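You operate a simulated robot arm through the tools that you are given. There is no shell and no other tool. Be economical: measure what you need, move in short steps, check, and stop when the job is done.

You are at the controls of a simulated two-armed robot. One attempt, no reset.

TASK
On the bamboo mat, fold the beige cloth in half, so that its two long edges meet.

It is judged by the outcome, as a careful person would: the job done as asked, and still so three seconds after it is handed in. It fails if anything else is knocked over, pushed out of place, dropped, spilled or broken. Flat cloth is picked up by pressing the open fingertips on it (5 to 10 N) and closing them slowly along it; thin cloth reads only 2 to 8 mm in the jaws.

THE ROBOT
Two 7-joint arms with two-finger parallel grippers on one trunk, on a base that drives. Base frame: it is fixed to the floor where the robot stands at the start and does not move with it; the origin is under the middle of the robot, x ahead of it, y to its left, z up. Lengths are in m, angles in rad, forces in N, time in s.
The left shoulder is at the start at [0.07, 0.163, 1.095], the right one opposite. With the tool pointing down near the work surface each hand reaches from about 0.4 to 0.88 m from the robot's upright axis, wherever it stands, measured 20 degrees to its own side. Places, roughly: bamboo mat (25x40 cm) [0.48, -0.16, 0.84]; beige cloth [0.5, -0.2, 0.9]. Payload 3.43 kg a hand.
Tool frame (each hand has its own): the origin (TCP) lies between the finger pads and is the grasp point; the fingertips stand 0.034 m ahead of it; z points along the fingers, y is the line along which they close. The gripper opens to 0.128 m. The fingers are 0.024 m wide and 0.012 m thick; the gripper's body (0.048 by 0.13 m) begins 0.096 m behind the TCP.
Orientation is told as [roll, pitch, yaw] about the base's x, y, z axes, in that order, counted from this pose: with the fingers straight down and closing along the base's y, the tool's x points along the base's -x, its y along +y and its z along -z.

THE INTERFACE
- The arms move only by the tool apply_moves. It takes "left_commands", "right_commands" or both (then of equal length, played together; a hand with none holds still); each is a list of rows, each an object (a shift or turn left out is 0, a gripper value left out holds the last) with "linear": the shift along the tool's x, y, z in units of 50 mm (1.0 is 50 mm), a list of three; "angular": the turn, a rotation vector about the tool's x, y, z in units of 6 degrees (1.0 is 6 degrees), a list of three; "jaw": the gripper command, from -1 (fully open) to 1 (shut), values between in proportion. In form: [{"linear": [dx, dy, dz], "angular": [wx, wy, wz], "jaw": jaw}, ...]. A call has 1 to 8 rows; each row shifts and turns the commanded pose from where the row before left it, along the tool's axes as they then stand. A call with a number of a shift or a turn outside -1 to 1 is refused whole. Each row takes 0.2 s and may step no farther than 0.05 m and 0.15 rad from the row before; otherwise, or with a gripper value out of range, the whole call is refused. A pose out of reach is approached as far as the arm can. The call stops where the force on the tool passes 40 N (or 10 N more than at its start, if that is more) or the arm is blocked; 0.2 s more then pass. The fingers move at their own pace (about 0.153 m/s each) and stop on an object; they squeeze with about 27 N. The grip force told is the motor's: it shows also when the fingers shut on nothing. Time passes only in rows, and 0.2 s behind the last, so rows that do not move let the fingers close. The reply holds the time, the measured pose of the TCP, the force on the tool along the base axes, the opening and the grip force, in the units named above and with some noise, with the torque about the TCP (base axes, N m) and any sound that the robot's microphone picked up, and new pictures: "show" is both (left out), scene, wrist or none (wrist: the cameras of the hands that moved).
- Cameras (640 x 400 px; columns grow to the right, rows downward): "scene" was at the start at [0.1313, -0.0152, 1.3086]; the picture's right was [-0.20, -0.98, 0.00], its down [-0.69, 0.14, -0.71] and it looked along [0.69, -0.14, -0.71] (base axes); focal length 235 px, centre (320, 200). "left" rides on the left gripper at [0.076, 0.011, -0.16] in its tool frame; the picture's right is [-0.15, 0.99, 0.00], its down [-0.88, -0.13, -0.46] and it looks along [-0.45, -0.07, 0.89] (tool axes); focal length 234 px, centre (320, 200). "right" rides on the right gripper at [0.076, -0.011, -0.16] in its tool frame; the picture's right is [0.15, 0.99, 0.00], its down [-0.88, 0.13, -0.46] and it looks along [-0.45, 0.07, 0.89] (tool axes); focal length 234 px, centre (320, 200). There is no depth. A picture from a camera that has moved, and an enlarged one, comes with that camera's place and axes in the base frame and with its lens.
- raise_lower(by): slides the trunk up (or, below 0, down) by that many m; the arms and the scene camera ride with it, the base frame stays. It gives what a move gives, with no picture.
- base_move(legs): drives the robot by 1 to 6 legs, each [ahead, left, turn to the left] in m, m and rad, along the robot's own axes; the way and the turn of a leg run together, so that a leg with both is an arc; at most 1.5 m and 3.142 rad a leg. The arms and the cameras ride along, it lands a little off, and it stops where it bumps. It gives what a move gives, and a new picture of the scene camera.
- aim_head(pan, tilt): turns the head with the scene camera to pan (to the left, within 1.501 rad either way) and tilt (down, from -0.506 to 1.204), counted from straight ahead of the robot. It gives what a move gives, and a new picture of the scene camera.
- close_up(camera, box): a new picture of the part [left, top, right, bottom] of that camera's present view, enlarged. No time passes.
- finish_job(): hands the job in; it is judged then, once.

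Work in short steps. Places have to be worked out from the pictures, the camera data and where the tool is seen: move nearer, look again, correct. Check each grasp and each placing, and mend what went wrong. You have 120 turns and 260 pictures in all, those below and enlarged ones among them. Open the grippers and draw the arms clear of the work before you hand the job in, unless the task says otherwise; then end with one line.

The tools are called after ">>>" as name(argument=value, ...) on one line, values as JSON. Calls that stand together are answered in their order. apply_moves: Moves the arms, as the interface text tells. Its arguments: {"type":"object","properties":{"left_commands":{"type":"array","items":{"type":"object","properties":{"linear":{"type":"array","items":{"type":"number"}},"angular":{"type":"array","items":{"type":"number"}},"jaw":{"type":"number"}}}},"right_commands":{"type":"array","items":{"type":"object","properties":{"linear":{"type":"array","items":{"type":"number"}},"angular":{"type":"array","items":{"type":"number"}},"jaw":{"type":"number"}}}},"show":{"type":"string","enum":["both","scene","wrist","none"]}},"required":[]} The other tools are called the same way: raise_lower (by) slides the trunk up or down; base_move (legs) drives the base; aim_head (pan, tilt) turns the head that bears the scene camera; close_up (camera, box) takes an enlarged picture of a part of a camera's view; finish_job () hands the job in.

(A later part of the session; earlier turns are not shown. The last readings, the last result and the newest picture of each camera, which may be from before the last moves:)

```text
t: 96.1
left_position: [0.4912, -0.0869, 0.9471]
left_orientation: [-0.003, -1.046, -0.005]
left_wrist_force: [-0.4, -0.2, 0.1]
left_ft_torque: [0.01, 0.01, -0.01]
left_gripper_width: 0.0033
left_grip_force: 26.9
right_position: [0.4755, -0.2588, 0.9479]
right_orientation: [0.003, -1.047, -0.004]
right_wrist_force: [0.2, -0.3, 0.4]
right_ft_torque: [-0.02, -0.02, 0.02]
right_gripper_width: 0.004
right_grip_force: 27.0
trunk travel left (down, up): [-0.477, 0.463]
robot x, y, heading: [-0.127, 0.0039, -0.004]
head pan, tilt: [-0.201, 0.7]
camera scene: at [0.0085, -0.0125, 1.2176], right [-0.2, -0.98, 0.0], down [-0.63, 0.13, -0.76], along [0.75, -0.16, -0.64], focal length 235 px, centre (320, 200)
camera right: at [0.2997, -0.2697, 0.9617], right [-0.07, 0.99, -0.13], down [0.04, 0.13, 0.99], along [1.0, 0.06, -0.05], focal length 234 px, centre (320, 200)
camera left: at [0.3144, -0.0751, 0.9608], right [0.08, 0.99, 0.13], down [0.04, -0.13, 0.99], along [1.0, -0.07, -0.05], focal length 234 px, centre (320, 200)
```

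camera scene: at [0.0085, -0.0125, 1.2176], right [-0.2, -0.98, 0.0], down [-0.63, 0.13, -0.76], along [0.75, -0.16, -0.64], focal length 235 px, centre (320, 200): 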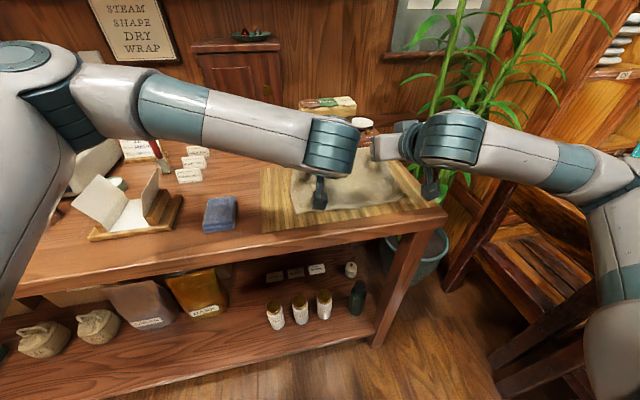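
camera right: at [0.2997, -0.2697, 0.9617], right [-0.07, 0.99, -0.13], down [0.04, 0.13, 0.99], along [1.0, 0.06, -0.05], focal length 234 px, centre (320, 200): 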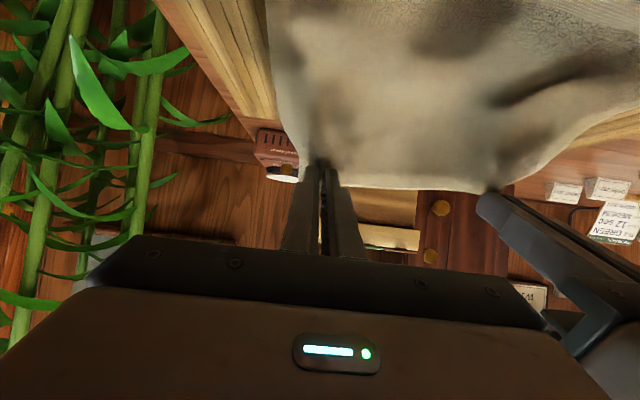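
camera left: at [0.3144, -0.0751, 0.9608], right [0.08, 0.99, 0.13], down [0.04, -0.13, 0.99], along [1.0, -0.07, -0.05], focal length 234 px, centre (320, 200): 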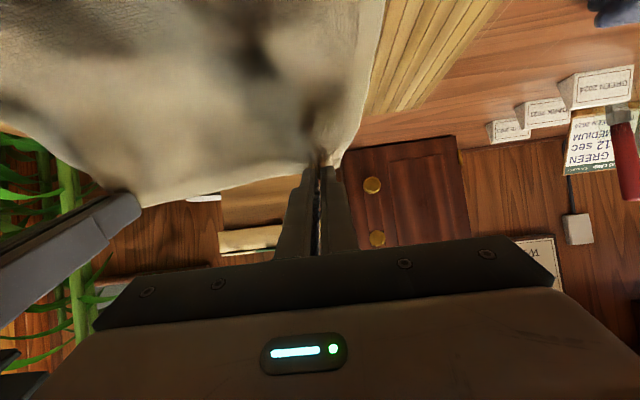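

Going well, no tension. Base back 0.06 m, then further rotation as far as it will go.

>>> base_move(legs=[[-0.06, 0, 0]])

>>> apply_moves(left_commands=[{"linear": [0.19, 0, -0.047], "angular": [0, -1, 0]}, {"linear": [0.185, 0, -0.059], "angular": [0, -1, 0]}, {}], right_commands=[{"linear": [0.19, 0, -0.047], "angular": [0, -1, 0]}, {"linear": [0.185, 0, -0.059], "angular": [0, -1, 0]}, {}], show="both")

```text
t: 97.1
left_position: [0.4298, -0.0859, 0.9487]
left_orientation: [-0.002, -1.048, -0.003]
left_wrist_force: [-0.5, -0.8, 0.5]
left_ft_torque: [-0.04, 0.02, 0.04]
left_gripper_width: 0.0034
left_grip_force: 26.9
right_position: [0.4153, -0.2588, 0.9485]
right_orientation: [0.001, -1.049, -0.005]
right_wrist_force: [-0.8, -0.3, 0.1]
right_ft_torque: [-0.04, 0.03, 0.0]
right_gripper_width: 0.0038
right_grip_force: 27.4
trunk travel left (down, up): [-0.477, 0.463]
robot x, y, heading: [-0.188, 0.0064, -0.004]
head pan, tilt: [-0.201, 0.7]
camera scene: at [-0.0535, -0.0122, 1.2179], right [-0.2, -0.98, 0.0], down [-0.63, 0.13, -0.77], along [0.75, -0.16, -0.64], focal length 235 px, centre (320, 200)
```

scene: 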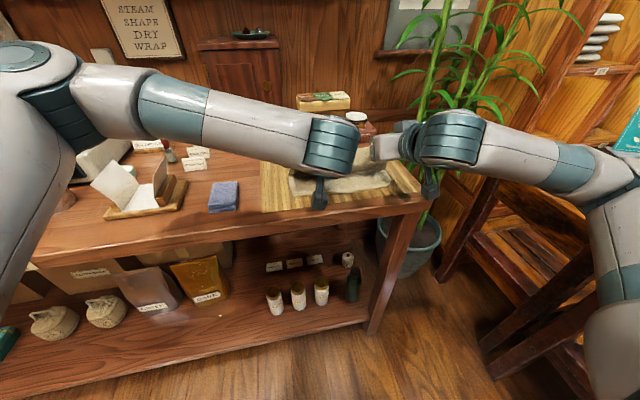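

```text
t: 97.9
left_position: [0.4174, -0.0872, 0.9331]
left_orientation: [-0.004, -1.256, 0.0]
left_wrist_force: [0.9, -1.0, 0.5]
left_ft_torque: [-0.01, 0.0, -0.04]
left_gripper_width: 0.0033
left_grip_force: 27.0
right_position: [0.4162, -0.2592, 0.9348]
right_orientation: [0.002, -1.256, -0.004]
right_wrist_force: [0.5, 0.5, 0.6]
right_ft_torque: [-0.03, 0.06, 0.02]
right_gripper_width: 0.0037
right_grip_force: 27.1
right hand out of reach, approached as far as the arm can: row 2
trunk travel left (down, up): [-0.477, 0.463]
robot x, y, heading: [-0.1857, 0.0057, -0.007]
head pan, tilt: [-0.201, 0.7]
camera scene: at [-0.0519, -0.0119, 1.2177], right [-0.2, -0.98, 0.0], down [-0.63, 0.13, -0.76], along [0.75, -0.16, -0.64], focal length 235 px, centre (320, 200)
camera right: at [0.2424, -0.2706, 0.9117], right [-0.04, 0.99, -0.14], down [-0.16, 0.13, 0.98], along [0.99, 0.06, 0.15], focal length 234 px, centre (320, 200)
camera left: at [0.242, -0.075, 0.9094], right [0.05, 0.99, 0.14], down [-0.16, -0.13, 0.98], along [0.99, -0.07, 0.15], focal length 234 px, centre (320, 200)
```

scene: 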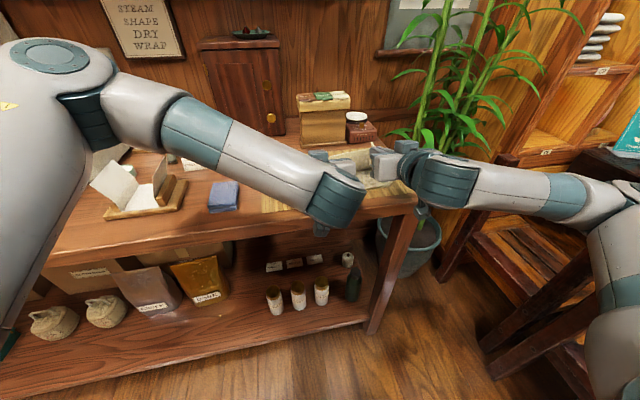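
right: 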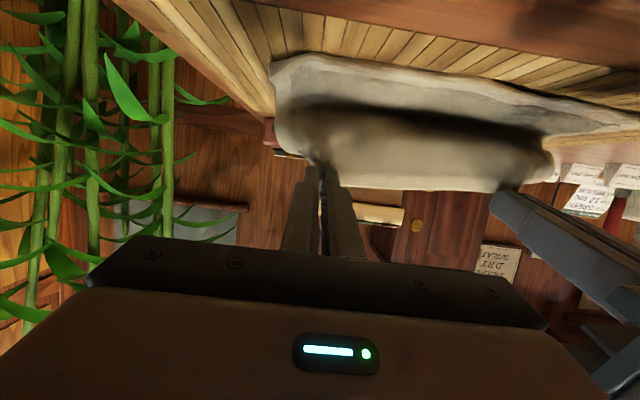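
left: 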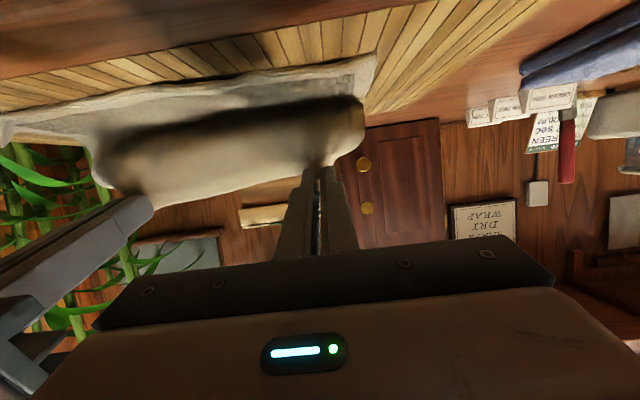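

Both at 72° and level. Near edge at x≈0.39, the hands need about 0.04 m more; I lower the trunk 0.025 m, then drive back 0.038 m and 0.005 m left.

>>> raise_lower(by=-0.025)

>>> base_move(legs=[[-0.038, 0.005, 0]])

>>> close_up(camera="left", box=[40, 0, 440, 250])

>>> close_up(camera="right", box=[200, 0, 600, 250])

```text
t: 98.6
left_position: [0.4173, -0.0874, 0.9077]
left_orientation: [0.0, -1.256, -0.005]
left_wrist_force: [0.2, 0.2, 0.5]
left_ft_torque: [0.0, -0.01, -0.04]
left_gripper_width: 0.0032
left_grip_force: 27.7
right_position: [0.4175, -0.2593, 0.9095]
right_orientation: [0.002, -1.257, -0.006]
right_wrist_force: [-0.5, 0.2, 0.5]
right_ft_torque: [-0.06, 0.05, 0.01]
right_gripper_width: 0.0036
right_grip_force: 26.7
trunk travel left (down, up): [-0.452, 0.488]
robot x, y, heading: [-0.1894, 0.0002, -0.004]
head pan, tilt: [-0.201, 0.7]
```

```text
t: 99.4
left_position: [0.3785, -0.0824, 0.9085]
left_orientation: [-0.003, -1.258, 0.0]
left_wrist_force: [0.7, 0.1, 1.2]
left_ft_torque: [0.0, 0.01, -0.03]
left_gripper_width: 0.0033
left_grip_force: 26.8
right_position: [0.3796, -0.2542, 0.911]
right_orientation: [0.001, -1.256, -0.004]
right_wrist_force: [-0.5, 0.8, 0.8]
right_ft_torque: [-0.01, 0.03, 0.01]
right_gripper_width: 0.0037
right_grip_force: 27.1
trunk travel left (down, up): [-0.452, 0.488]
robot x, y, heading: [-0.2258, 0.0112, -0.0]
head pan, tilt: [-0.201, 0.7]
camera scene: at [-0.0912, -0.0069, 1.1929], right [-0.2, -0.98, 0.0], down [-0.63, 0.13, -0.77], along [0.75, -0.16, -0.64], focal length 235 px, centre (320, 200)
```

scene: 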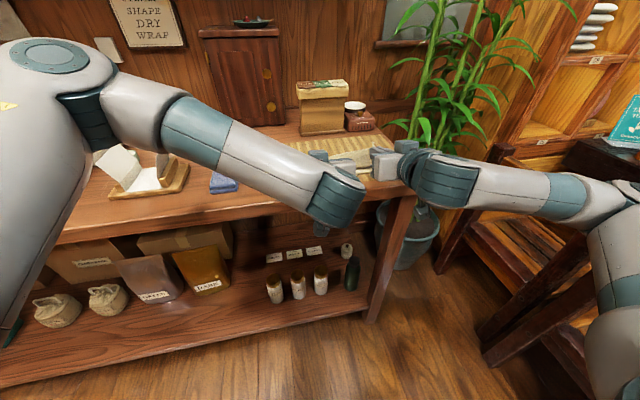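

```text
1.60 times, centred on (240, 125) of left
camera zoom: at [0.2032, -0.07, 0.8853], right [0.05, 0.99, 0.14], down [-0.16, -0.13, 0.98], along [0.99, -0.07, 0.15], focal length 375 px, centre (448, 320)
```

zoom: 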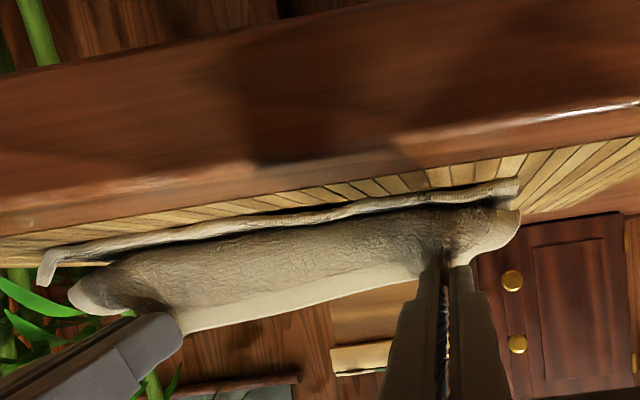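

```text
1.60 times, centred on (400, 125) of right
camera zoom: at [0.2036, -0.2655, 0.8876], right [-0.04, 0.99, -0.14], down [-0.16, 0.13, 0.98], along [0.99, 0.06, 0.15], focal length 375 px, centre (192, 320)
```

zoom: 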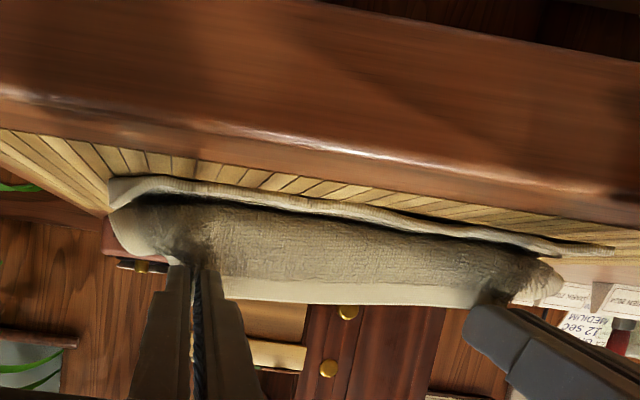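

Both tips are at x≈0.411 as wanted. Lowering 0.027 m.

>>> raise_lower(by=-0.027)

>>> close_up(camera="left", box=[40, 0, 440, 250])

>>> close_up(camera="right", box=[200, 0, 600, 250])

```text
t: 100.2
left_position: [0.3816, -0.0809, 0.8814]
left_orientation: [-0.004, -1.259, 0.001]
left_wrist_force: [1.5, 0.3, 5.3]
left_ft_torque: [0.02, -0.14, 0.0]
left_gripper_width: 0.0035
left_grip_force: 27.0
right_position: [0.3801, -0.2542, 0.8837]
right_orientation: [0.002, -1.255, -0.005]
right_wrist_force: [0.9, 0.5, 1.3]
right_ft_torque: [0.0, -0.05, 0.03]
right_gripper_width: 0.0036
right_grip_force: 26.8
trunk travel left (down, up): [-0.425, 0.515]
robot x, y, heading: [-0.2245, 0.0106, -0.002]
head pan, tilt: [-0.201, 0.7]
```

```text
1.60 times, centred on (240, 125) of left
camera zoom: at [0.2044, -0.0702, 0.8582], right [0.05, 0.99, 0.14], down [-0.16, -0.13, 0.98], along [0.99, -0.07, 0.15], focal length 375 px, centre (448, 320)
```

zoom: 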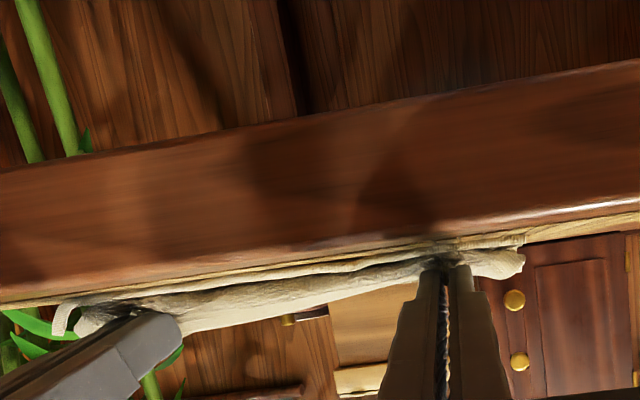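

```text
1.60 times, centred on (400, 125) of right
camera zoom: at [0.2046, -0.2656, 0.8602], right [-0.04, 0.99, -0.14], down [-0.16, 0.13, 0.98], along [0.99, 0.06, 0.15], focal length 375 px, centre (192, 320)
```

zoom: 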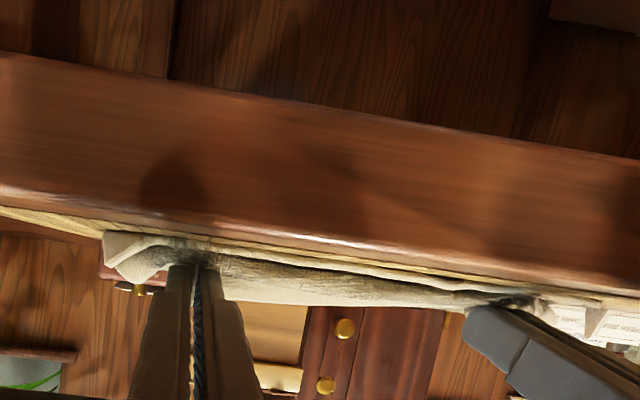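

Light contact, edges nearly in line. I lift 2 mm, open the fingers to 40 mm, then shake off by raising straight up slowly.

>>> raise_lower(by=0.002)

>>> apply_moves(left_commands=[{"jaw": 0.85}, {"jaw": 0.7}, {"jaw": 0.55}, {"jaw": 0.4}, {}, {}], right_commands=[{"jaw": 0.85}, {"jaw": 0.7}, {"jaw": 0.55}, {"jaw": 0.4}, {}, {}], show="wrist")

```text
t: 100.7
left_position: [0.3804, -0.0817, 0.8824]
left_orientation: [-0.001, -1.257, -0.003]
left_wrist_force: [0.3, -0.8, 2.1]
left_ft_torque: [-0.01, -0.04, -0.02]
left_gripper_width: 0.0031
left_grip_force: 27.0
right_position: [0.3798, -0.2546, 0.8849]
right_orientation: [0.002, -1.255, -0.004]
right_wrist_force: [-0.3, 1.2, 0.5]
right_ft_torque: [-0.01, 0.01, 0.01]
right_gripper_width: 0.0037
right_grip_force: 27.3
trunk travel left (down, up): [-0.427, 0.513]
robot x, y, heading: [-0.2212, 0.0063, -0.007]
head pan, tilt: [-0.201, 0.7]
```

```text
t: 102.1
left_position: [0.3799, -0.082, 0.8833]
left_orientation: [-0.002, -1.257, -0.002]
left_wrist_force: [-1.0, -0.2, 1.3]
left_ft_torque: [0.01, -0.05, -0.03]
left_gripper_width: 0.0378
left_grip_force: 0.0
right_position: [0.3809, -0.2537, 0.8849]
right_orientation: [0.002, -1.258, -0.007]
right_wrist_force: [-0.4, 0.3, 0.1]
right_ft_torque: [-0.04, 0.0, 0.02]
right_gripper_width: 0.0383
right_grip_force: 0.0
trunk travel left (down, up): [-0.427, 0.513]
robot x, y, heading: [-0.2228, 0.0073, -0.003]
head pan, tilt: [-0.201, 0.7]
camera right: at [0.2047, -0.2657, 0.8619], right [-0.04, 0.99, -0.14], down [-0.16, 0.13, 0.98], along [0.99, 0.06, 0.15], focal length 234 px, centre (320, 200)
camera left: at [0.2043, -0.0702, 0.8597], right [0.05, 0.99, 0.14], down [-0.16, -0.13, 0.98], along [0.99, -0.07, 0.15], focal length 234 px, centre (320, 200)
```

right: 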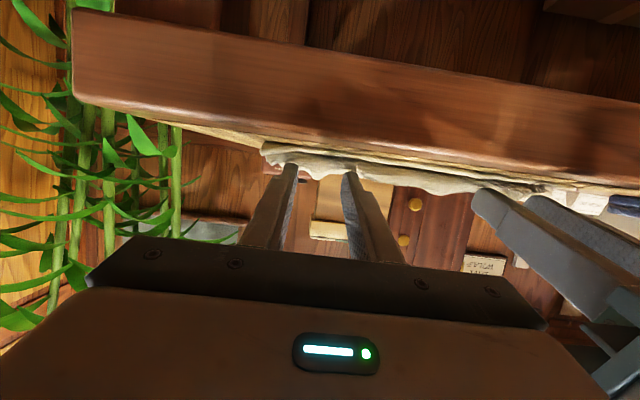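
left: 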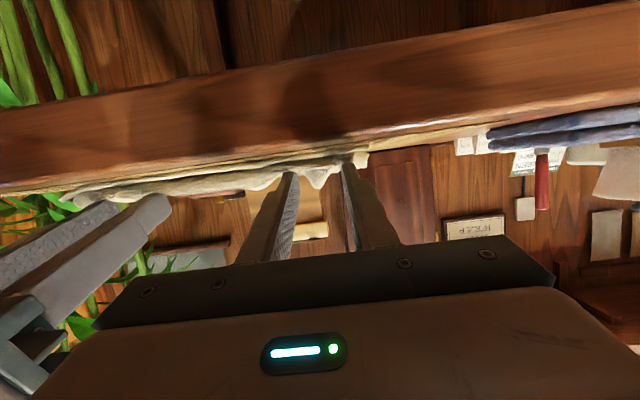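

Released. Raising the trunk 0.03 m straight up and checking that the cloth stays.

>>> raise_lower(by=0.01)

>>> raise_lower(by=0.03)

>>> close_up(camera="left", box=[0, 0, 640, 400])

>>> close_up(camera="right", box=[0, 0, 640, 400])

```text
t: 102.7
left_position: [0.3797, -0.0818, 0.8929]
left_orientation: [-0.002, -1.255, -0.005]
left_wrist_force: [0.3, -0.7, 0.2]
left_ft_torque: [-0.02, -0.01, 0.03]
left_gripper_width: 0.0382
left_grip_force: 0.0
right_position: [0.3808, -0.2548, 0.8954]
right_orientation: [0.003, -1.254, -0.005]
right_wrist_force: [0.0, 0.4, 0.6]
right_ft_torque: [0.0, 0.01, -0.02]
right_gripper_width: 0.0384
right_grip_force: 0.0
trunk travel left (down, up): [-0.437, 0.503]
robot x, y, heading: [-0.2236, 0.0107, -0.002]
head pan, tilt: [-0.201, 0.7]
```

```text
t: 103.4
left_position: [0.3804, -0.0829, 0.9223]
left_orientation: [-0.001, -1.254, -0.004]
left_wrist_force: [0.6, 0.2, -0.5]
left_ft_torque: [-0.02, -0.05, -0.03]
left_gripper_width: 0.0384
left_grip_force: 0.0
right_position: [0.3799, -0.2546, 0.9256]
right_orientation: [0.002, -1.256, -0.006]
right_wrist_force: [-0.2, -0.1, -0.3]
right_ft_torque: [-0.01, 0.01, 0.01]
right_gripper_width: 0.0382
right_grip_force: 0.0
trunk travel left (down, up): [-0.467, 0.473]
robot x, y, heading: [-0.2219, 0.0095, -0.005]
head pan, tilt: [-0.201, 0.7]
```

```text
1.00 times, centred on (320, 200) of left (not enlarged: the box is as wide or as high as the picture)
camera zoom: at [0.2047, -0.0703, 0.8994], right [0.05, 0.99, 0.14], down [-0.16, -0.13, 0.98], along [0.99, -0.07, 0.15], focal length 234 px, centre (320, 200)
```

zoom: 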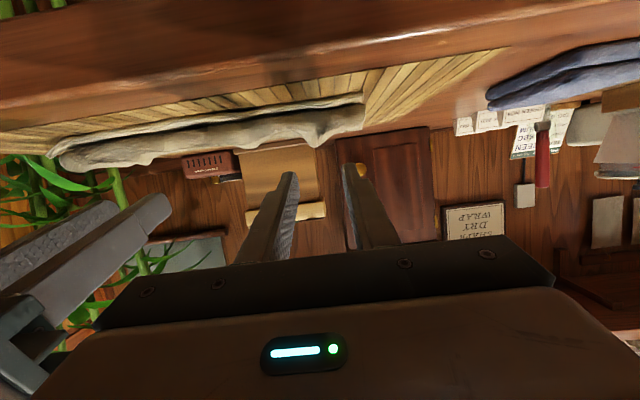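

```text
1.00 times, centred on (320, 200) of right (not enlarged: the box is as wide or as high as the picture)
camera zoom: at [0.2051, -0.2658, 0.9016], right [-0.04, 0.99, -0.14], down [-0.16, 0.13, 0.98], along [0.99, 0.06, 0.15], focal length 234 px, centre (320, 200)
```

zoom: 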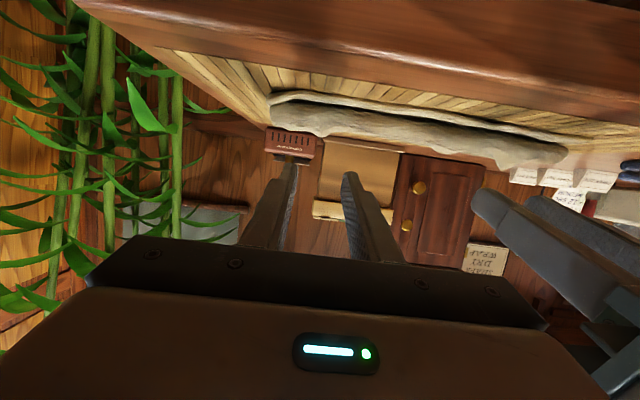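

Clean release: the cloth stays folded on the mat. I raise further, back the base away and look from above.

>>> raise_lower(by=0.25)

>>> base_move(legs=[[-0.12, 0, 0]])

>>> apply_moves(left_commands=[{"linear": [0, 0.7, 0]}, {"linear": [0, 0.7, 0]}, {"linear": [0, 0.7, 0]}, {"linear": [0, 0.7, 0]}, {}], right_commands=[{"linear": [0, -0.5, 0]}, {"linear": [0, -0.5, 0]}, {"linear": [0, -0.5, 0]}, {"linear": [0, -0.5, 0]}, {}], show="scene")

>>> close_up(camera="scene", box=[240, 130, 440, 255])

```text
t: 106.0
left_position: [0.3807, -0.0822, 1.1717]
left_orientation: [-0.001, -1.257, -0.003]
left_wrist_force: [0.5, 0.1, -0.3]
left_ft_torque: [-0.02, -0.02, -0.02]
left_gripper_width: 0.0385
left_grip_force: 0.0
right_position: [0.3796, -0.2548, 1.1747]
right_orientation: [0.002, -1.255, -0.005]
right_wrist_force: [-0.3, -0.4, 0.7]
right_ft_torque: [-0.03, -0.01, -0.02]
right_gripper_width: 0.0386
right_grip_force: 0.1
trunk travel left (down, up): [-0.717, 0.223]
robot x, y, heading: [-0.2257, 0.0093, -0.002]
head pan, tilt: [-0.201, 0.7]
```

```text
t: 107.2
left_position: [0.2621, -0.0815, 1.1727]
left_orientation: [-0.003, -1.256, -0.004]
left_wrist_force: [-0.3, 0.3, -0.4]
left_ft_torque: [0.01, 0.04, -0.01]
left_gripper_width: 0.0384
left_grip_force: 0.2
right_position: [0.2618, -0.2534, 1.1741]
right_orientation: [0.001, -1.256, -0.005]
right_wrist_force: [0.4, 0.8, -0.4]
right_ft_torque: [0.03, -0.01, 0.01]
right_gripper_width: 0.0383
right_grip_force: 0.1
trunk travel left (down, up): [-0.717, 0.223]
robot x, y, heading: [-0.3437, 0.0069, -0.007]
head pan, tilt: [-0.201, 0.7]
camera scene: at [-0.2083, -0.0068, 1.4575], right [-0.2, -0.98, 0.0], down [-0.63, 0.13, -0.76], along [0.75, -0.16, -0.64], focal length 235 px, centre (320, 200)
```

scene: 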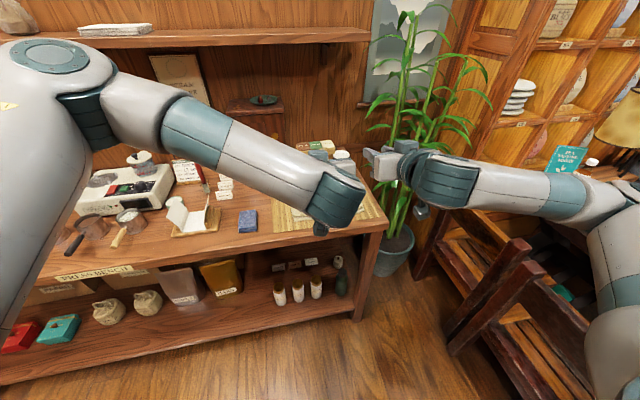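

```text
t: 108.4
left_position: [0.2631, 0.0575, 1.1725]
left_orientation: [0.002, -1.254, -0.006]
left_wrist_force: [0.3, 0.2, 0.2]
left_ft_torque: [-0.03, -0.03, 0.04]
left_gripper_width: 0.0382
left_grip_force: 0.1
right_position: [0.2625, -0.3564, 1.1749]
right_orientation: [0.003, -1.255, -0.008]
right_wrist_force: [-0.2, -1.3, -0.9]
right_ft_torque: [-0.02, 0.0, 0.0]
right_gripper_width: 0.0384
right_grip_force: 0.1
trunk travel left (down, up): [-0.717, 0.223]
robot x, y, heading: [-0.343, 0.0118, -0.005]
head pan, tilt: [-0.201, 0.7]
camera scene: at [-0.2088, -0.0076, 1.4576], right [-0.2, -0.98, 0.0], down [-0.63, 0.13, -0.76], along [0.75, -0.16, -0.64], focal length 235 px, centre (320, 200)
```

scene: 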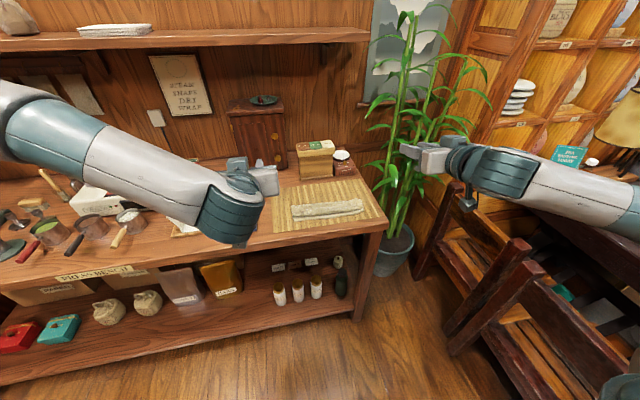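

```text
3.20 times, centred on (340, 192) of scene
camera zoom: at [-0.2088, -0.0076, 1.4576], right [-0.2, -0.98, 0.0], down [-0.63, 0.13, -0.76], along [0.75, -0.16, -0.64], focal length 752 px, centre (256, 224)
```

zoom: 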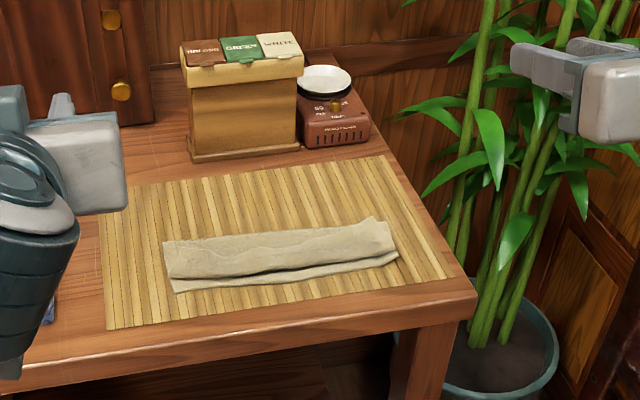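

The cloth is folded; the top layer's edge seems about 1–1.5 cm short of the bottom edge, perhaps with its rim turned up. I move closer for a better look.

>>> base_move(legs=[[0.2, 0, 0]])

>>> aim_head(pan=-0.35, tilt=0.85)

>>> close_up(camera="scene", box=[240, 150, 400, 250])

```text
t: 110.0
left_position: [0.4621, 0.0564, 1.1736]
left_orientation: [-0.001, -1.256, -0.004]
left_wrist_force: [0.0, 0.1, -0.2]
left_ft_torque: [0.0, 0.01, -0.02]
left_gripper_width: 0.0387
left_grip_force: 0.1
right_position: [0.4599, -0.3575, 1.1776]
right_orientation: [0.001, -1.257, -0.008]
right_wrist_force: [0.8, 0.3, 0.1]
right_ft_torque: [0.0, 0.0, 0.0]
right_gripper_width: 0.0381
right_grip_force: 0.2
trunk travel left (down, up): [-0.717, 0.223]
robot x, y, heading: [-0.1454, 0.0084, -0.006]
head pan, tilt: [-0.201, 0.7]
camera scene: at [-0.0104, -0.008, 1.4578], right [-0.21, -0.98, 0.0], down [-0.63, 0.13, -0.77], along [0.75, -0.16, -0.64], focal length 235 px, centre (320, 200)
```

scene: 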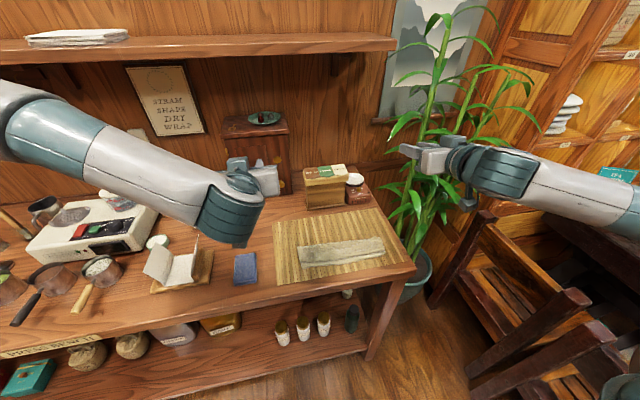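

```text
t: 110.7
left_position: [0.4623, 0.056, 1.1733]
left_orientation: [-0.004, -1.256, -0.006]
left_wrist_force: [-0.8, 0.4, -0.7]
left_ft_torque: [0.02, 0.01, -0.02]
left_gripper_width: 0.0383
left_grip_force: 0.1
right_position: [0.4611, -0.3574, 1.1749]
right_orientation: [0.002, -1.254, -0.006]
right_wrist_force: [0.0, -0.4, -1.0]
right_ft_torque: [0.05, -0.01, 0.03]
right_gripper_width: 0.0382
right_grip_force: 0.1
trunk travel left (down, up): [-0.717, 0.223]
robot x, y, heading: [-0.1482, 0.0078, -0.009]
head pan, tilt: [-0.351, 0.85]
camera scene: at [-0.0189, -0.0179, 1.4453], right [-0.35, -0.94, 0.0], down [-0.7, 0.26, -0.66], along [0.62, -0.23, -0.75], focal length 235 px, centre (320, 200)
```

scene: 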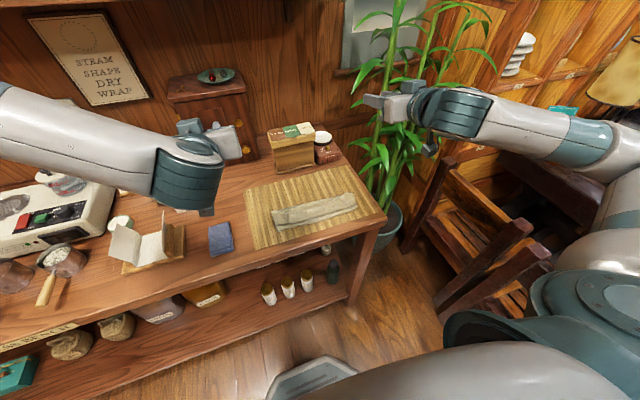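

```text
4.00 times, centred on (320, 200) of scene
camera zoom: at [-0.0189, -0.0179, 1.4453], right [-0.35, -0.94, 0.0], down [-0.7, 0.26, -0.66], along [0.62, -0.23, -0.75], focal length 940 px, centre (320, 200)
```

zoom: 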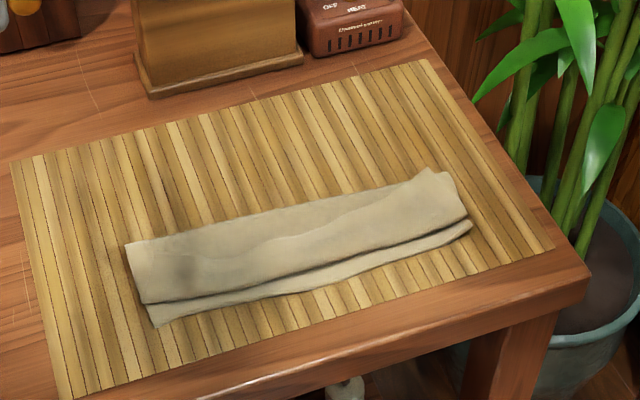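

I need a close view to tell whether the upper rim is turned up; I turn the right hand down again and use its camera.

>>> apply_moves(right_commands=[{"angular": [0, 1, 0]}, {"angular": [0, 1, 0]}, {"angular": [0, 1, 0]}, {"angular": [0, 1, 0]}, {"angular": [0, 1, 0]}, {"angular": [0, 1, 0]}, {"angular": [0, 1, 0]}, {"angular": [0, 1, 0]}], left_commands=[{"angular": [0, 1, 0]}, {"angular": [0, 1, 0]}, {"angular": [0, 1, 0]}, {"angular": [0, 1, 0]}, {"angular": [0, 1, 0]}, {"angular": [0, 1, 0]}, {"angular": [0, 1, 0]}, {"angular": [0, 1, 0]}], show="none")

>>> apply_moves(right_commands=[{"angular": [0, 1, 0], "linear": [0.5, 0.5, 0]}, {"angular": [0, 1, 0], "linear": [0.5, 0.5, 0]}, {"angular": [0, 1, 0], "linear": [0.5, 0.5, 0]}, {"angular": [0, 1, 0], "linear": [0.5, 0.5, 0]}, {"linear": [0.3, 0.5, 0.7]}, {"linear": [0.3, 0.3, 0.7]}, {}], left_commands=[{"angular": [0, 1, 0]}, {"angular": [0, 1, 0]}, {"angular": [0, 1, 0]}, {"angular": [0, 1, 0]}, {}, {}, {}], show="wrist")

>>> close_up(camera="right", box=[160, 20, 480, 220])

```text
t: 112.5
left_position: [0.4628, 0.0565, 1.1723]
left_orientation: [-0.003, -0.415, -0.007]
left_wrist_force: [0.4, 0.2, 0.1]
left_ft_torque: [-0.01, -0.02, -0.01]
left_gripper_width: 0.0384
left_grip_force: 0.1
right_position: [0.4618, -0.3563, 1.1756]
right_orientation: [-0.001, -0.418, -0.001]
right_wrist_force: [-0.3, 1.6, -0.3]
right_ft_torque: [0.01, 0.03, -0.01]
right_gripper_width: 0.0383
right_grip_force: 0.1
trunk travel left (down, up): [-0.717, 0.223]
robot x, y, heading: [-0.143, 0.0091, -0.003]
head pan, tilt: [-0.351, 0.85]
```

```text
t: 114.1
left_position: [0.4602, 0.0569, 1.1739]
left_orientation: [0.001, 0.002, -0.007]
left_wrist_force: [0.0, 0.5, 0.0]
left_ft_torque: [-0.04, -0.02, 0.0]
left_gripper_width: 0.0385
left_grip_force: 0.1
right_position: [0.3334, -0.2194, 1.0811]
right_orientation: [0.0, 0.0, -0.005]
right_wrist_force: [-0.7, -0.1, -0.3]
right_ft_torque: [0.0, 0.0, -0.01]
right_gripper_width: 0.0385
right_grip_force: 0.1
trunk travel left (down, up): [-0.717, 0.223]
robot x, y, heading: [-0.1439, 0.0089, 0.001]
head pan, tilt: [-0.351, 0.85]
camera right: at [0.2571, -0.2307, 1.2394], right [-0.14, 0.99, 0.0], down [0.88, 0.13, 0.46], along [0.45, 0.06, -0.89], focal length 234 px, centre (320, 200)
camera left: at [0.3846, 0.0685, 1.3325], right [0.15, 0.99, 0.0], down [0.88, -0.14, 0.46], along [0.45, -0.07, -0.89], focal length 234 px, centre (320, 200)
```

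right: 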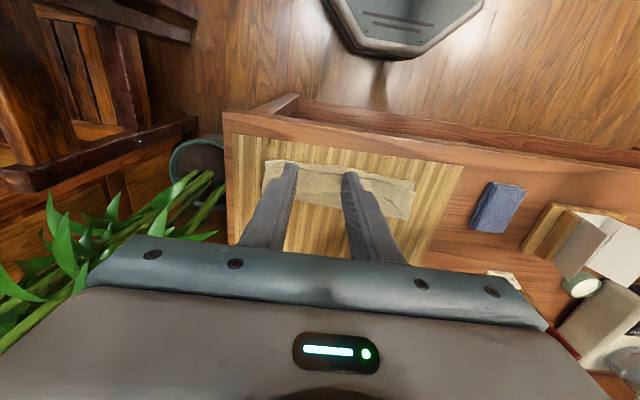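
left: 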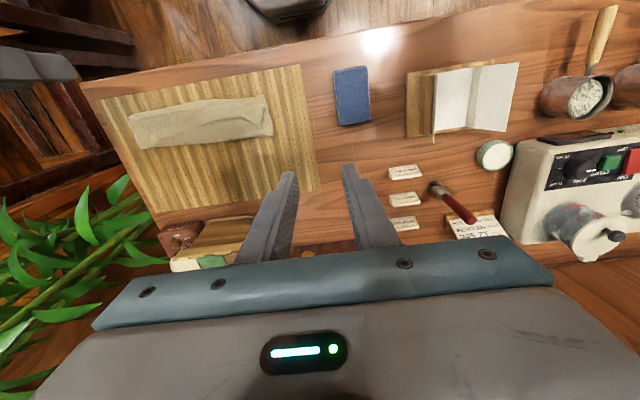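

```text
2.00 times, centred on (320, 120) of right
camera zoom: at [0.2571, -0.2307, 1.2394], right [-0.14, 0.99, 0.0], down [0.88, 0.13, 0.46], along [0.45, 0.06, -0.89], focal length 468 px, centre (320, 360)
```

zoom: 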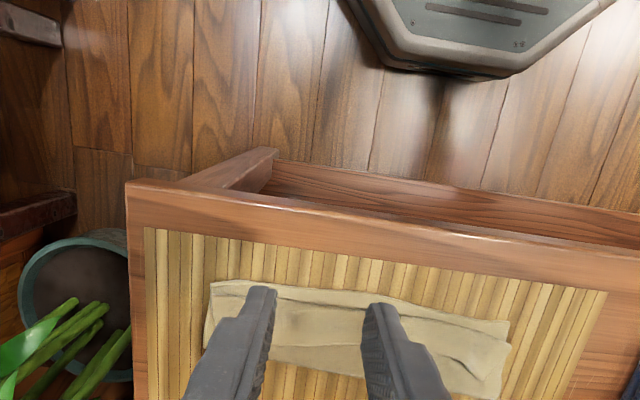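

>>> close_up(camera="left", box=[110, 75, 310, 200])

```text
3.20 times, centred on (210, 138) of left
camera zoom: at [0.3846, 0.0685, 1.3325], right [0.15, 0.99, 0.0], down [0.88, -0.14, 0.46], along [0.45, -0.07, -0.89], focal length 749 px, centre (672, 400)
```

zoom: 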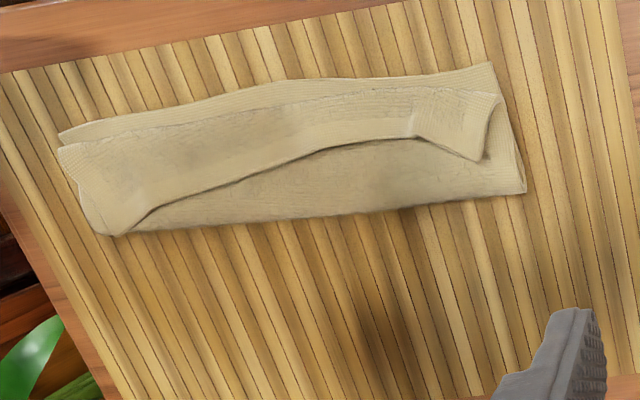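

From above it is clear: a strip of the upper layer along the near side is turned back, its free edge running from about (0.443,-0.054) via (0.423,-0.12) to (0.451,-0.305). I'll sweep it over to the near side with opened fingers tilted like a spatula, so first both hands come above the fold.

>>> apply_moves(left_commands=[{"linear": [-0.047, -0.507, 0.78], "jaw": -0.25}, {"linear": [-0.047, -0.507, 0.78]}, {"linear": [-0.047, -0.507, 0.78]}, {"linear": [-0.047, -0.507, 0.78]}, {"linear": [-0.047, -0.507, 0.78]}, {"linear": [-0.047, -0.507, 0.78]}, {}], right_commands=[{"linear": [-0.483, -0.087, 0.47], "jaw": -0.25}, {"linear": [-0.483, -0.087, 0.47]}, {"linear": [-0.483, -0.087, 0.47]}, {"linear": [-0.483, -0.087, 0.47]}, {"linear": [-0.483, -0.087, 0.47]}, {"linear": [-0.483, -0.087, 0.47]}, {}], show="none")

>>> apply_moves(left_commands=[{"angular": [0, 1, 0]}, {"angular": [0, 1, 0]}, {"angular": [0, 1, 0]}, {"angular": [0, 1, 0]}, {}], right_commands=[{"angular": [0, 1, 0]}, {"angular": [0, 1, 0]}, {"angular": [0, 1, 0]}, {"angular": [0, 1, 0]}, {}], show="both")

>>> close_up(camera="scene", box=[220, 130, 400, 242])

```text
t: 115.7
left_position: [0.4752, -0.0954, 0.937]
left_orientation: [-0.002, 0.001, -0.007]
left_wrist_force: [-0.4, -0.1, -0.6]
left_ft_torque: [0.01, 0.0, 0.01]
left_gripper_width: 0.0798
left_grip_force: 0.0
right_position: [0.4778, -0.2442, 0.9358]
right_orientation: [0.0, 0.003, -0.004]
right_wrist_force: [0.1, 0.6, 0.0]
right_ft_torque: [-0.05, 0.02, 0.02]
right_gripper_width: 0.0801
right_grip_force: 0.1
trunk travel left (down, up): [-0.717, 0.223]
robot x, y, heading: [-0.1475, 0.0097, -0.012]
head pan, tilt: [-0.351, 0.85]
```

```text
t: 116.9
left_position: [0.4751, -0.0948, 0.9382]
left_orientation: [-0.003, 0.421, -0.007]
left_wrist_force: [0.2, -0.5, -0.1]
left_ft_torque: [0.01, -0.05, -0.02]
left_gripper_width: 0.0801
left_grip_force: 0.0
right_position: [0.4794, -0.2422, 0.9386]
right_orientation: [0.0, 0.422, -0.005]
right_wrist_force: [-0.4, 0.6, 0.2]
right_ft_torque: [0.03, 0.01, 0.01]
right_gripper_width: 0.0798
right_grip_force: 0.0
trunk travel left (down, up): [-0.717, 0.223]
robot x, y, heading: [-0.1448, 0.011, -0.01]
head pan, tilt: [-0.351, 0.85]
camera scene: at [-0.0206, -0.0177, 1.4455], right [-0.35, -0.94, 0.0], down [-0.7, 0.26, -0.66], along [0.62, -0.23, -0.75], focal length 235 px, centre (320, 200)
camera right: at [0.4746, -0.2545, 1.1155], right [-0.13, 0.99, 0.06], down [0.99, 0.13, 0.06], along [0.05, 0.07, -1.0], focal length 234 px, centre (320, 200)
camera left: at [0.4701, -0.084, 1.1147], right [0.14, 0.99, -0.06], down [0.99, -0.14, 0.06], along [0.05, -0.07, -1.0], focal length 234 px, centre (320, 200)
```

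scene: 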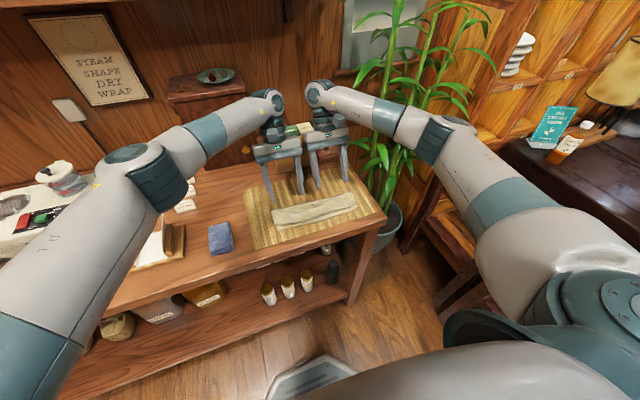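
right: 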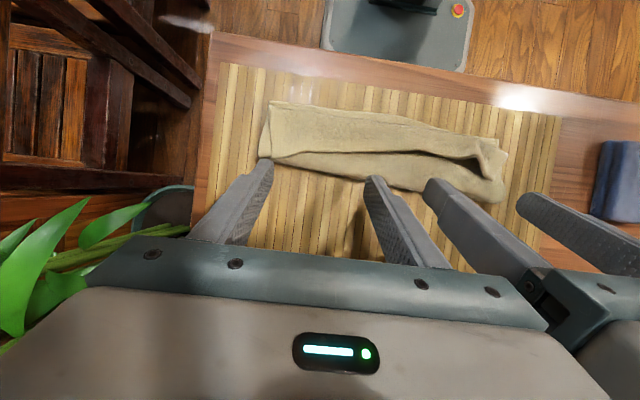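
left: 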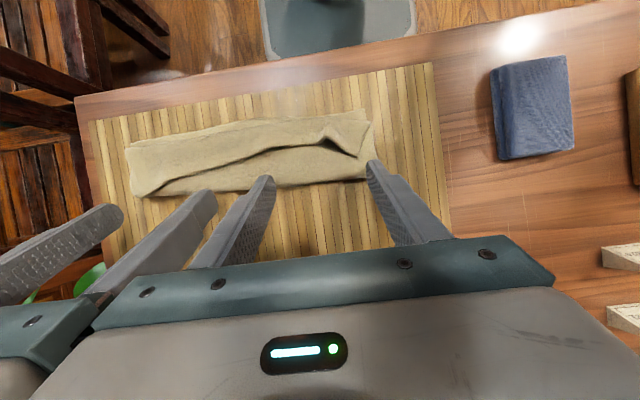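

```text
3.56 times, centred on (310, 186) of scene
camera zoom: at [-0.0206, -0.0177, 1.4455], right [-0.35, -0.94, 0.0], down [-0.7, 0.26, -0.66], along [0.62, -0.23, -0.75], focal length 836 px, centre (356, 250)
```

zoom: 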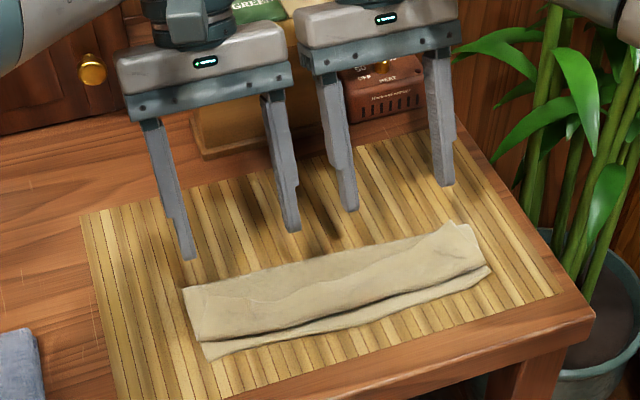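

The tilted wrist cameras now look straight down and show the turned-back strip well. I lower the fingertips just behind the strip's edge.

>>> apply_moves(left_commands=[{"linear": [-0.163, 0, 0.365]}, {"linear": [-0.163, 0, 0.365]}, {}], right_commands=[{"linear": [-0.163, 0, 0.365]}, {"linear": [-0.163, 0, 0.365]}, {}], show="wrist")

```text
t: 117.7
left_position: [0.4772, -0.095, 0.8983]
left_orientation: [-0.003, 0.419, -0.006]
left_wrist_force: [0.3, 0.3, -0.1]
left_ft_torque: [-0.01, -0.01, 0.01]
left_gripper_width: 0.0804
left_grip_force: 0.1
right_position: [0.4798, -0.2408, 0.9002]
right_orientation: [0.002, 0.422, -0.005]
right_wrist_force: [0.1, 0.3, 0.6]
right_ft_torque: [0.01, 0.01, -0.01]
right_gripper_width: 0.08
right_grip_force: 0.1
trunk travel left (down, up): [-0.717, 0.223]
robot x, y, heading: [-0.1472, 0.0076, -0.01]
head pan, tilt: [-0.351, 0.85]
camera right: at [0.4754, -0.2527, 1.0756], right [-0.13, 0.99, 0.06], down [0.99, 0.13, 0.06], along [0.05, 0.07, -1.0], focal length 234 px, centre (320, 200)
camera left: at [0.4714, -0.0832, 1.0742], right [0.14, 0.99, -0.06], down [0.99, -0.14, 0.06], along [0.05, -0.07, -1.0], focal length 234 px, centre (320, 200)
```

right: 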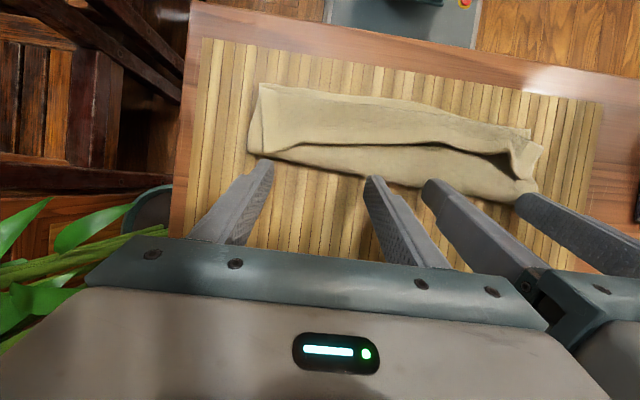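
left: 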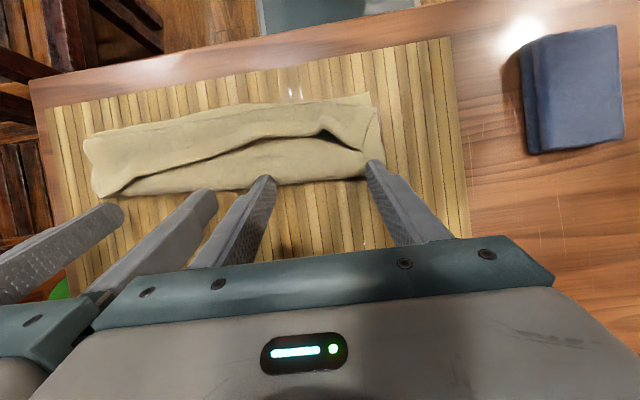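

The tilt puts the lower corner on the wrong side, so I turn the hands upright again about their tips, then lower to light contact on the upper layer behind the strip.

>>> apply_moves(left_commands=[{"linear": [0.071, 0, 0], "angular": [0, -1, 0]}, {"linear": [0.071, 0, 0], "angular": [0, -1, 0]}, {"linear": [0.071, 0, 0], "angular": [0, -1, 0]}, {"linear": [0.071, 0, 0], "angular": [0, -1, 0]}, {"linear": [0, 0, 0.08]}, {}], right_commands=[{"linear": [0.071, 0, 0], "angular": [0, -1, 0]}, {"linear": [0.071, 0, 0], "angular": [0, -1, 0]}, {"linear": [0.071, 0, 0], "angular": [0, -1, 0]}, {"linear": [0.071, 0, 0], "angular": [0, -1, 0]}, {"linear": [0, 0, 0.12]}, {}], show="wrist")

```text
t: 119.1
left_position: [0.4616, -0.0959, 0.901]
left_orientation: [0.0, -0.001, -0.006]
left_wrist_force: [0.7, 0.0, -0.6]
left_ft_torque: [-0.01, -0.03, -0.02]
left_gripper_width: 0.0799
left_grip_force: 0.1
right_position: [0.4663, -0.2412, 0.896]
right_orientation: [0.0, 0.001, -0.005]
right_wrist_force: [0.1, -0.8, -0.1]
right_ft_torque: [0.04, -0.02, 0.01]
right_gripper_width: 0.0799
right_grip_force: 0.0
trunk travel left (down, up): [-0.717, 0.223]
robot x, y, heading: [-0.1425, 0.0088, -0.007]
head pan, tilt: [-0.351, 0.85]
camera right: at [0.3905, -0.2534, 1.0545], right [-0.14, 0.99, 0.0], down [0.88, 0.13, 0.46], along [0.45, 0.06, -0.89], focal length 234 px, centre (320, 200)
camera left: at [0.3848, -0.0839, 1.0597], right [0.15, 0.99, 0.0], down [0.88, -0.14, 0.46], along [0.45, -0.07, -0.89], focal length 234 px, centre (320, 200)
```

right: 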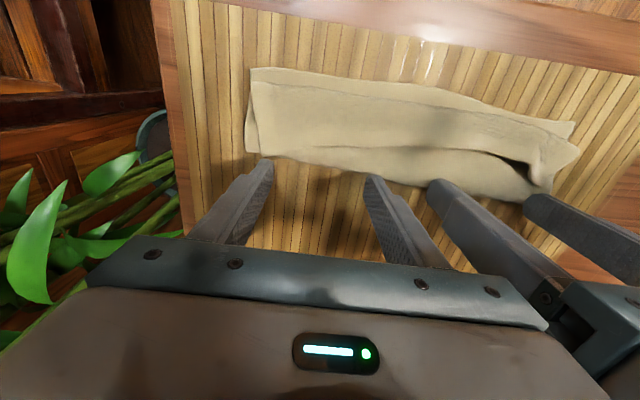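
left: 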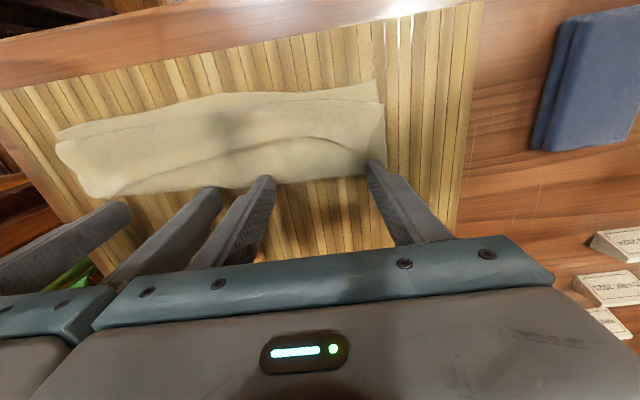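

At the right end the strip covers the whole upper layer, so sweeping is unsuitable. Instead I'll pinch the strip (single top layer) near its free edge with both hands and redo the last part of the fold from there. Positioning both hands above the strip's edge.

>>> apply_moves(left_commands=[{"linear": [0, 0, -0.4], "jaw": 0.5}, {"linear": [0.4, 0.08, 0]}, {"linear": [0.41, 0.08, 0]}, {}], right_commands=[{"linear": [0, 0, -0.5], "jaw": 0.5}, {"linear": [0.3, -0.16, 0]}, {"linear": [0.27, -0.17, 0]}, {}], show="wrist")

>>> close_up(camera="right", box=[200, 50, 440, 200])

>>> close_up(camera="left", box=[200, 50, 440, 200])

```text
t: 120.1
left_position: [0.4212, -0.0881, 0.9198]
left_orientation: [-0.001, 0.003, -0.006]
left_wrist_force: [0.1, -1.0, 0.4]
left_ft_torque: [0.01, 0.02, 0.05]
left_gripper_width: 0.0318
left_grip_force: 0.0
right_position: [0.437, -0.2594, 0.9199]
right_orientation: [0.0, 0.002, -0.006]
right_wrist_force: [-0.3, 0.9, 0.0]
right_ft_torque: [0.01, 0.0, -0.05]
right_gripper_width: 0.0321
right_grip_force: 0.1
trunk travel left (down, up): [-0.717, 0.223]
robot x, y, heading: [-0.1443, 0.0063, -0.002]
head pan, tilt: [-0.351, 0.85]
camera right: at [0.3615, -0.2706, 1.0799], right [-0.14, 0.99, 0.0], down [0.88, 0.13, 0.45], along [0.45, 0.06, -0.89], focal length 234 px, centre (320, 200)
camera left: at [0.3452, -0.0764, 1.0786], right [0.15, 0.99, 0.0], down [0.88, -0.14, 0.45], along [0.45, -0.07, -0.89], focal length 234 px, centre (320, 200)
```

right: 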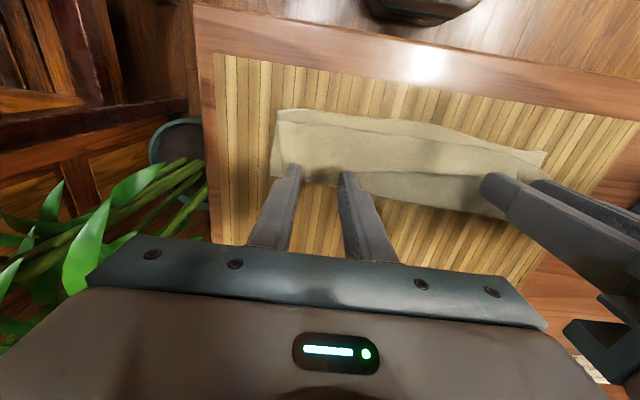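
left: 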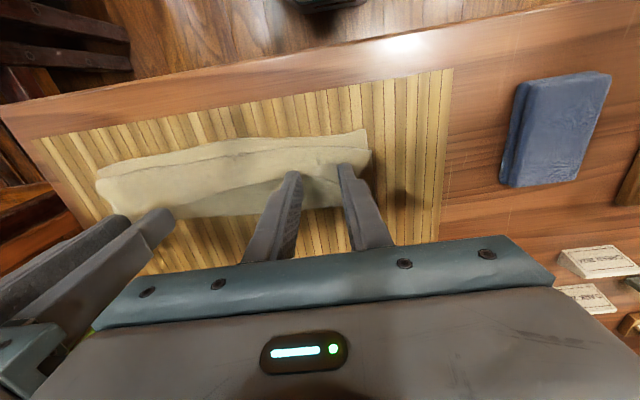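

```text
2.67 times, centred on (320, 125) of right
camera zoom: at [0.3615, -0.2706, 1.0799], right [-0.14, 0.99, 0.0], down [0.88, 0.13, 0.45], along [0.45, 0.06, -0.89], focal length 624 px, centre (320, 400)
```

zoom: 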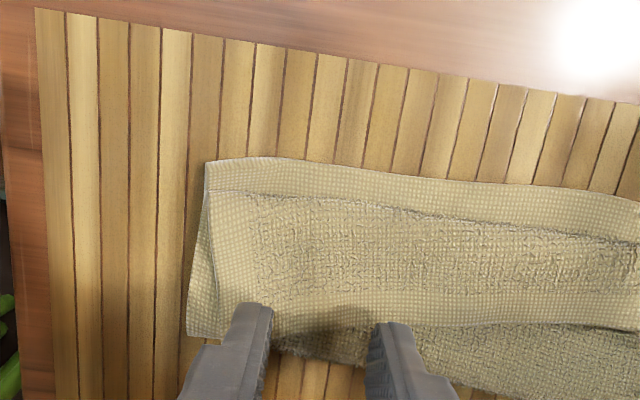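

```text
2.67 times, centred on (320, 125) of left
camera zoom: at [0.3452, -0.0764, 1.0786], right [0.15, 0.99, 0.0], down [0.88, -0.14, 0.45], along [0.45, -0.07, -0.89], focal length 624 px, centre (320, 400)
```

zoom: 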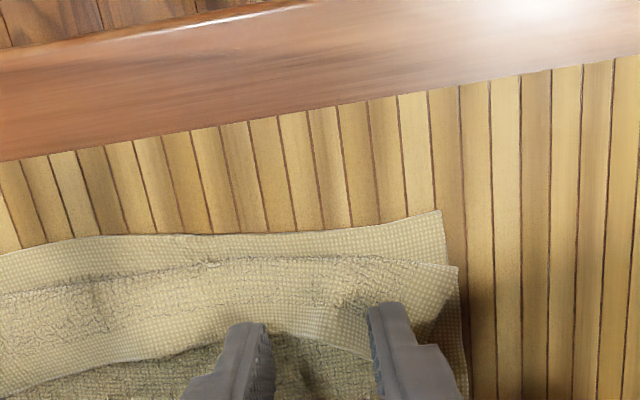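

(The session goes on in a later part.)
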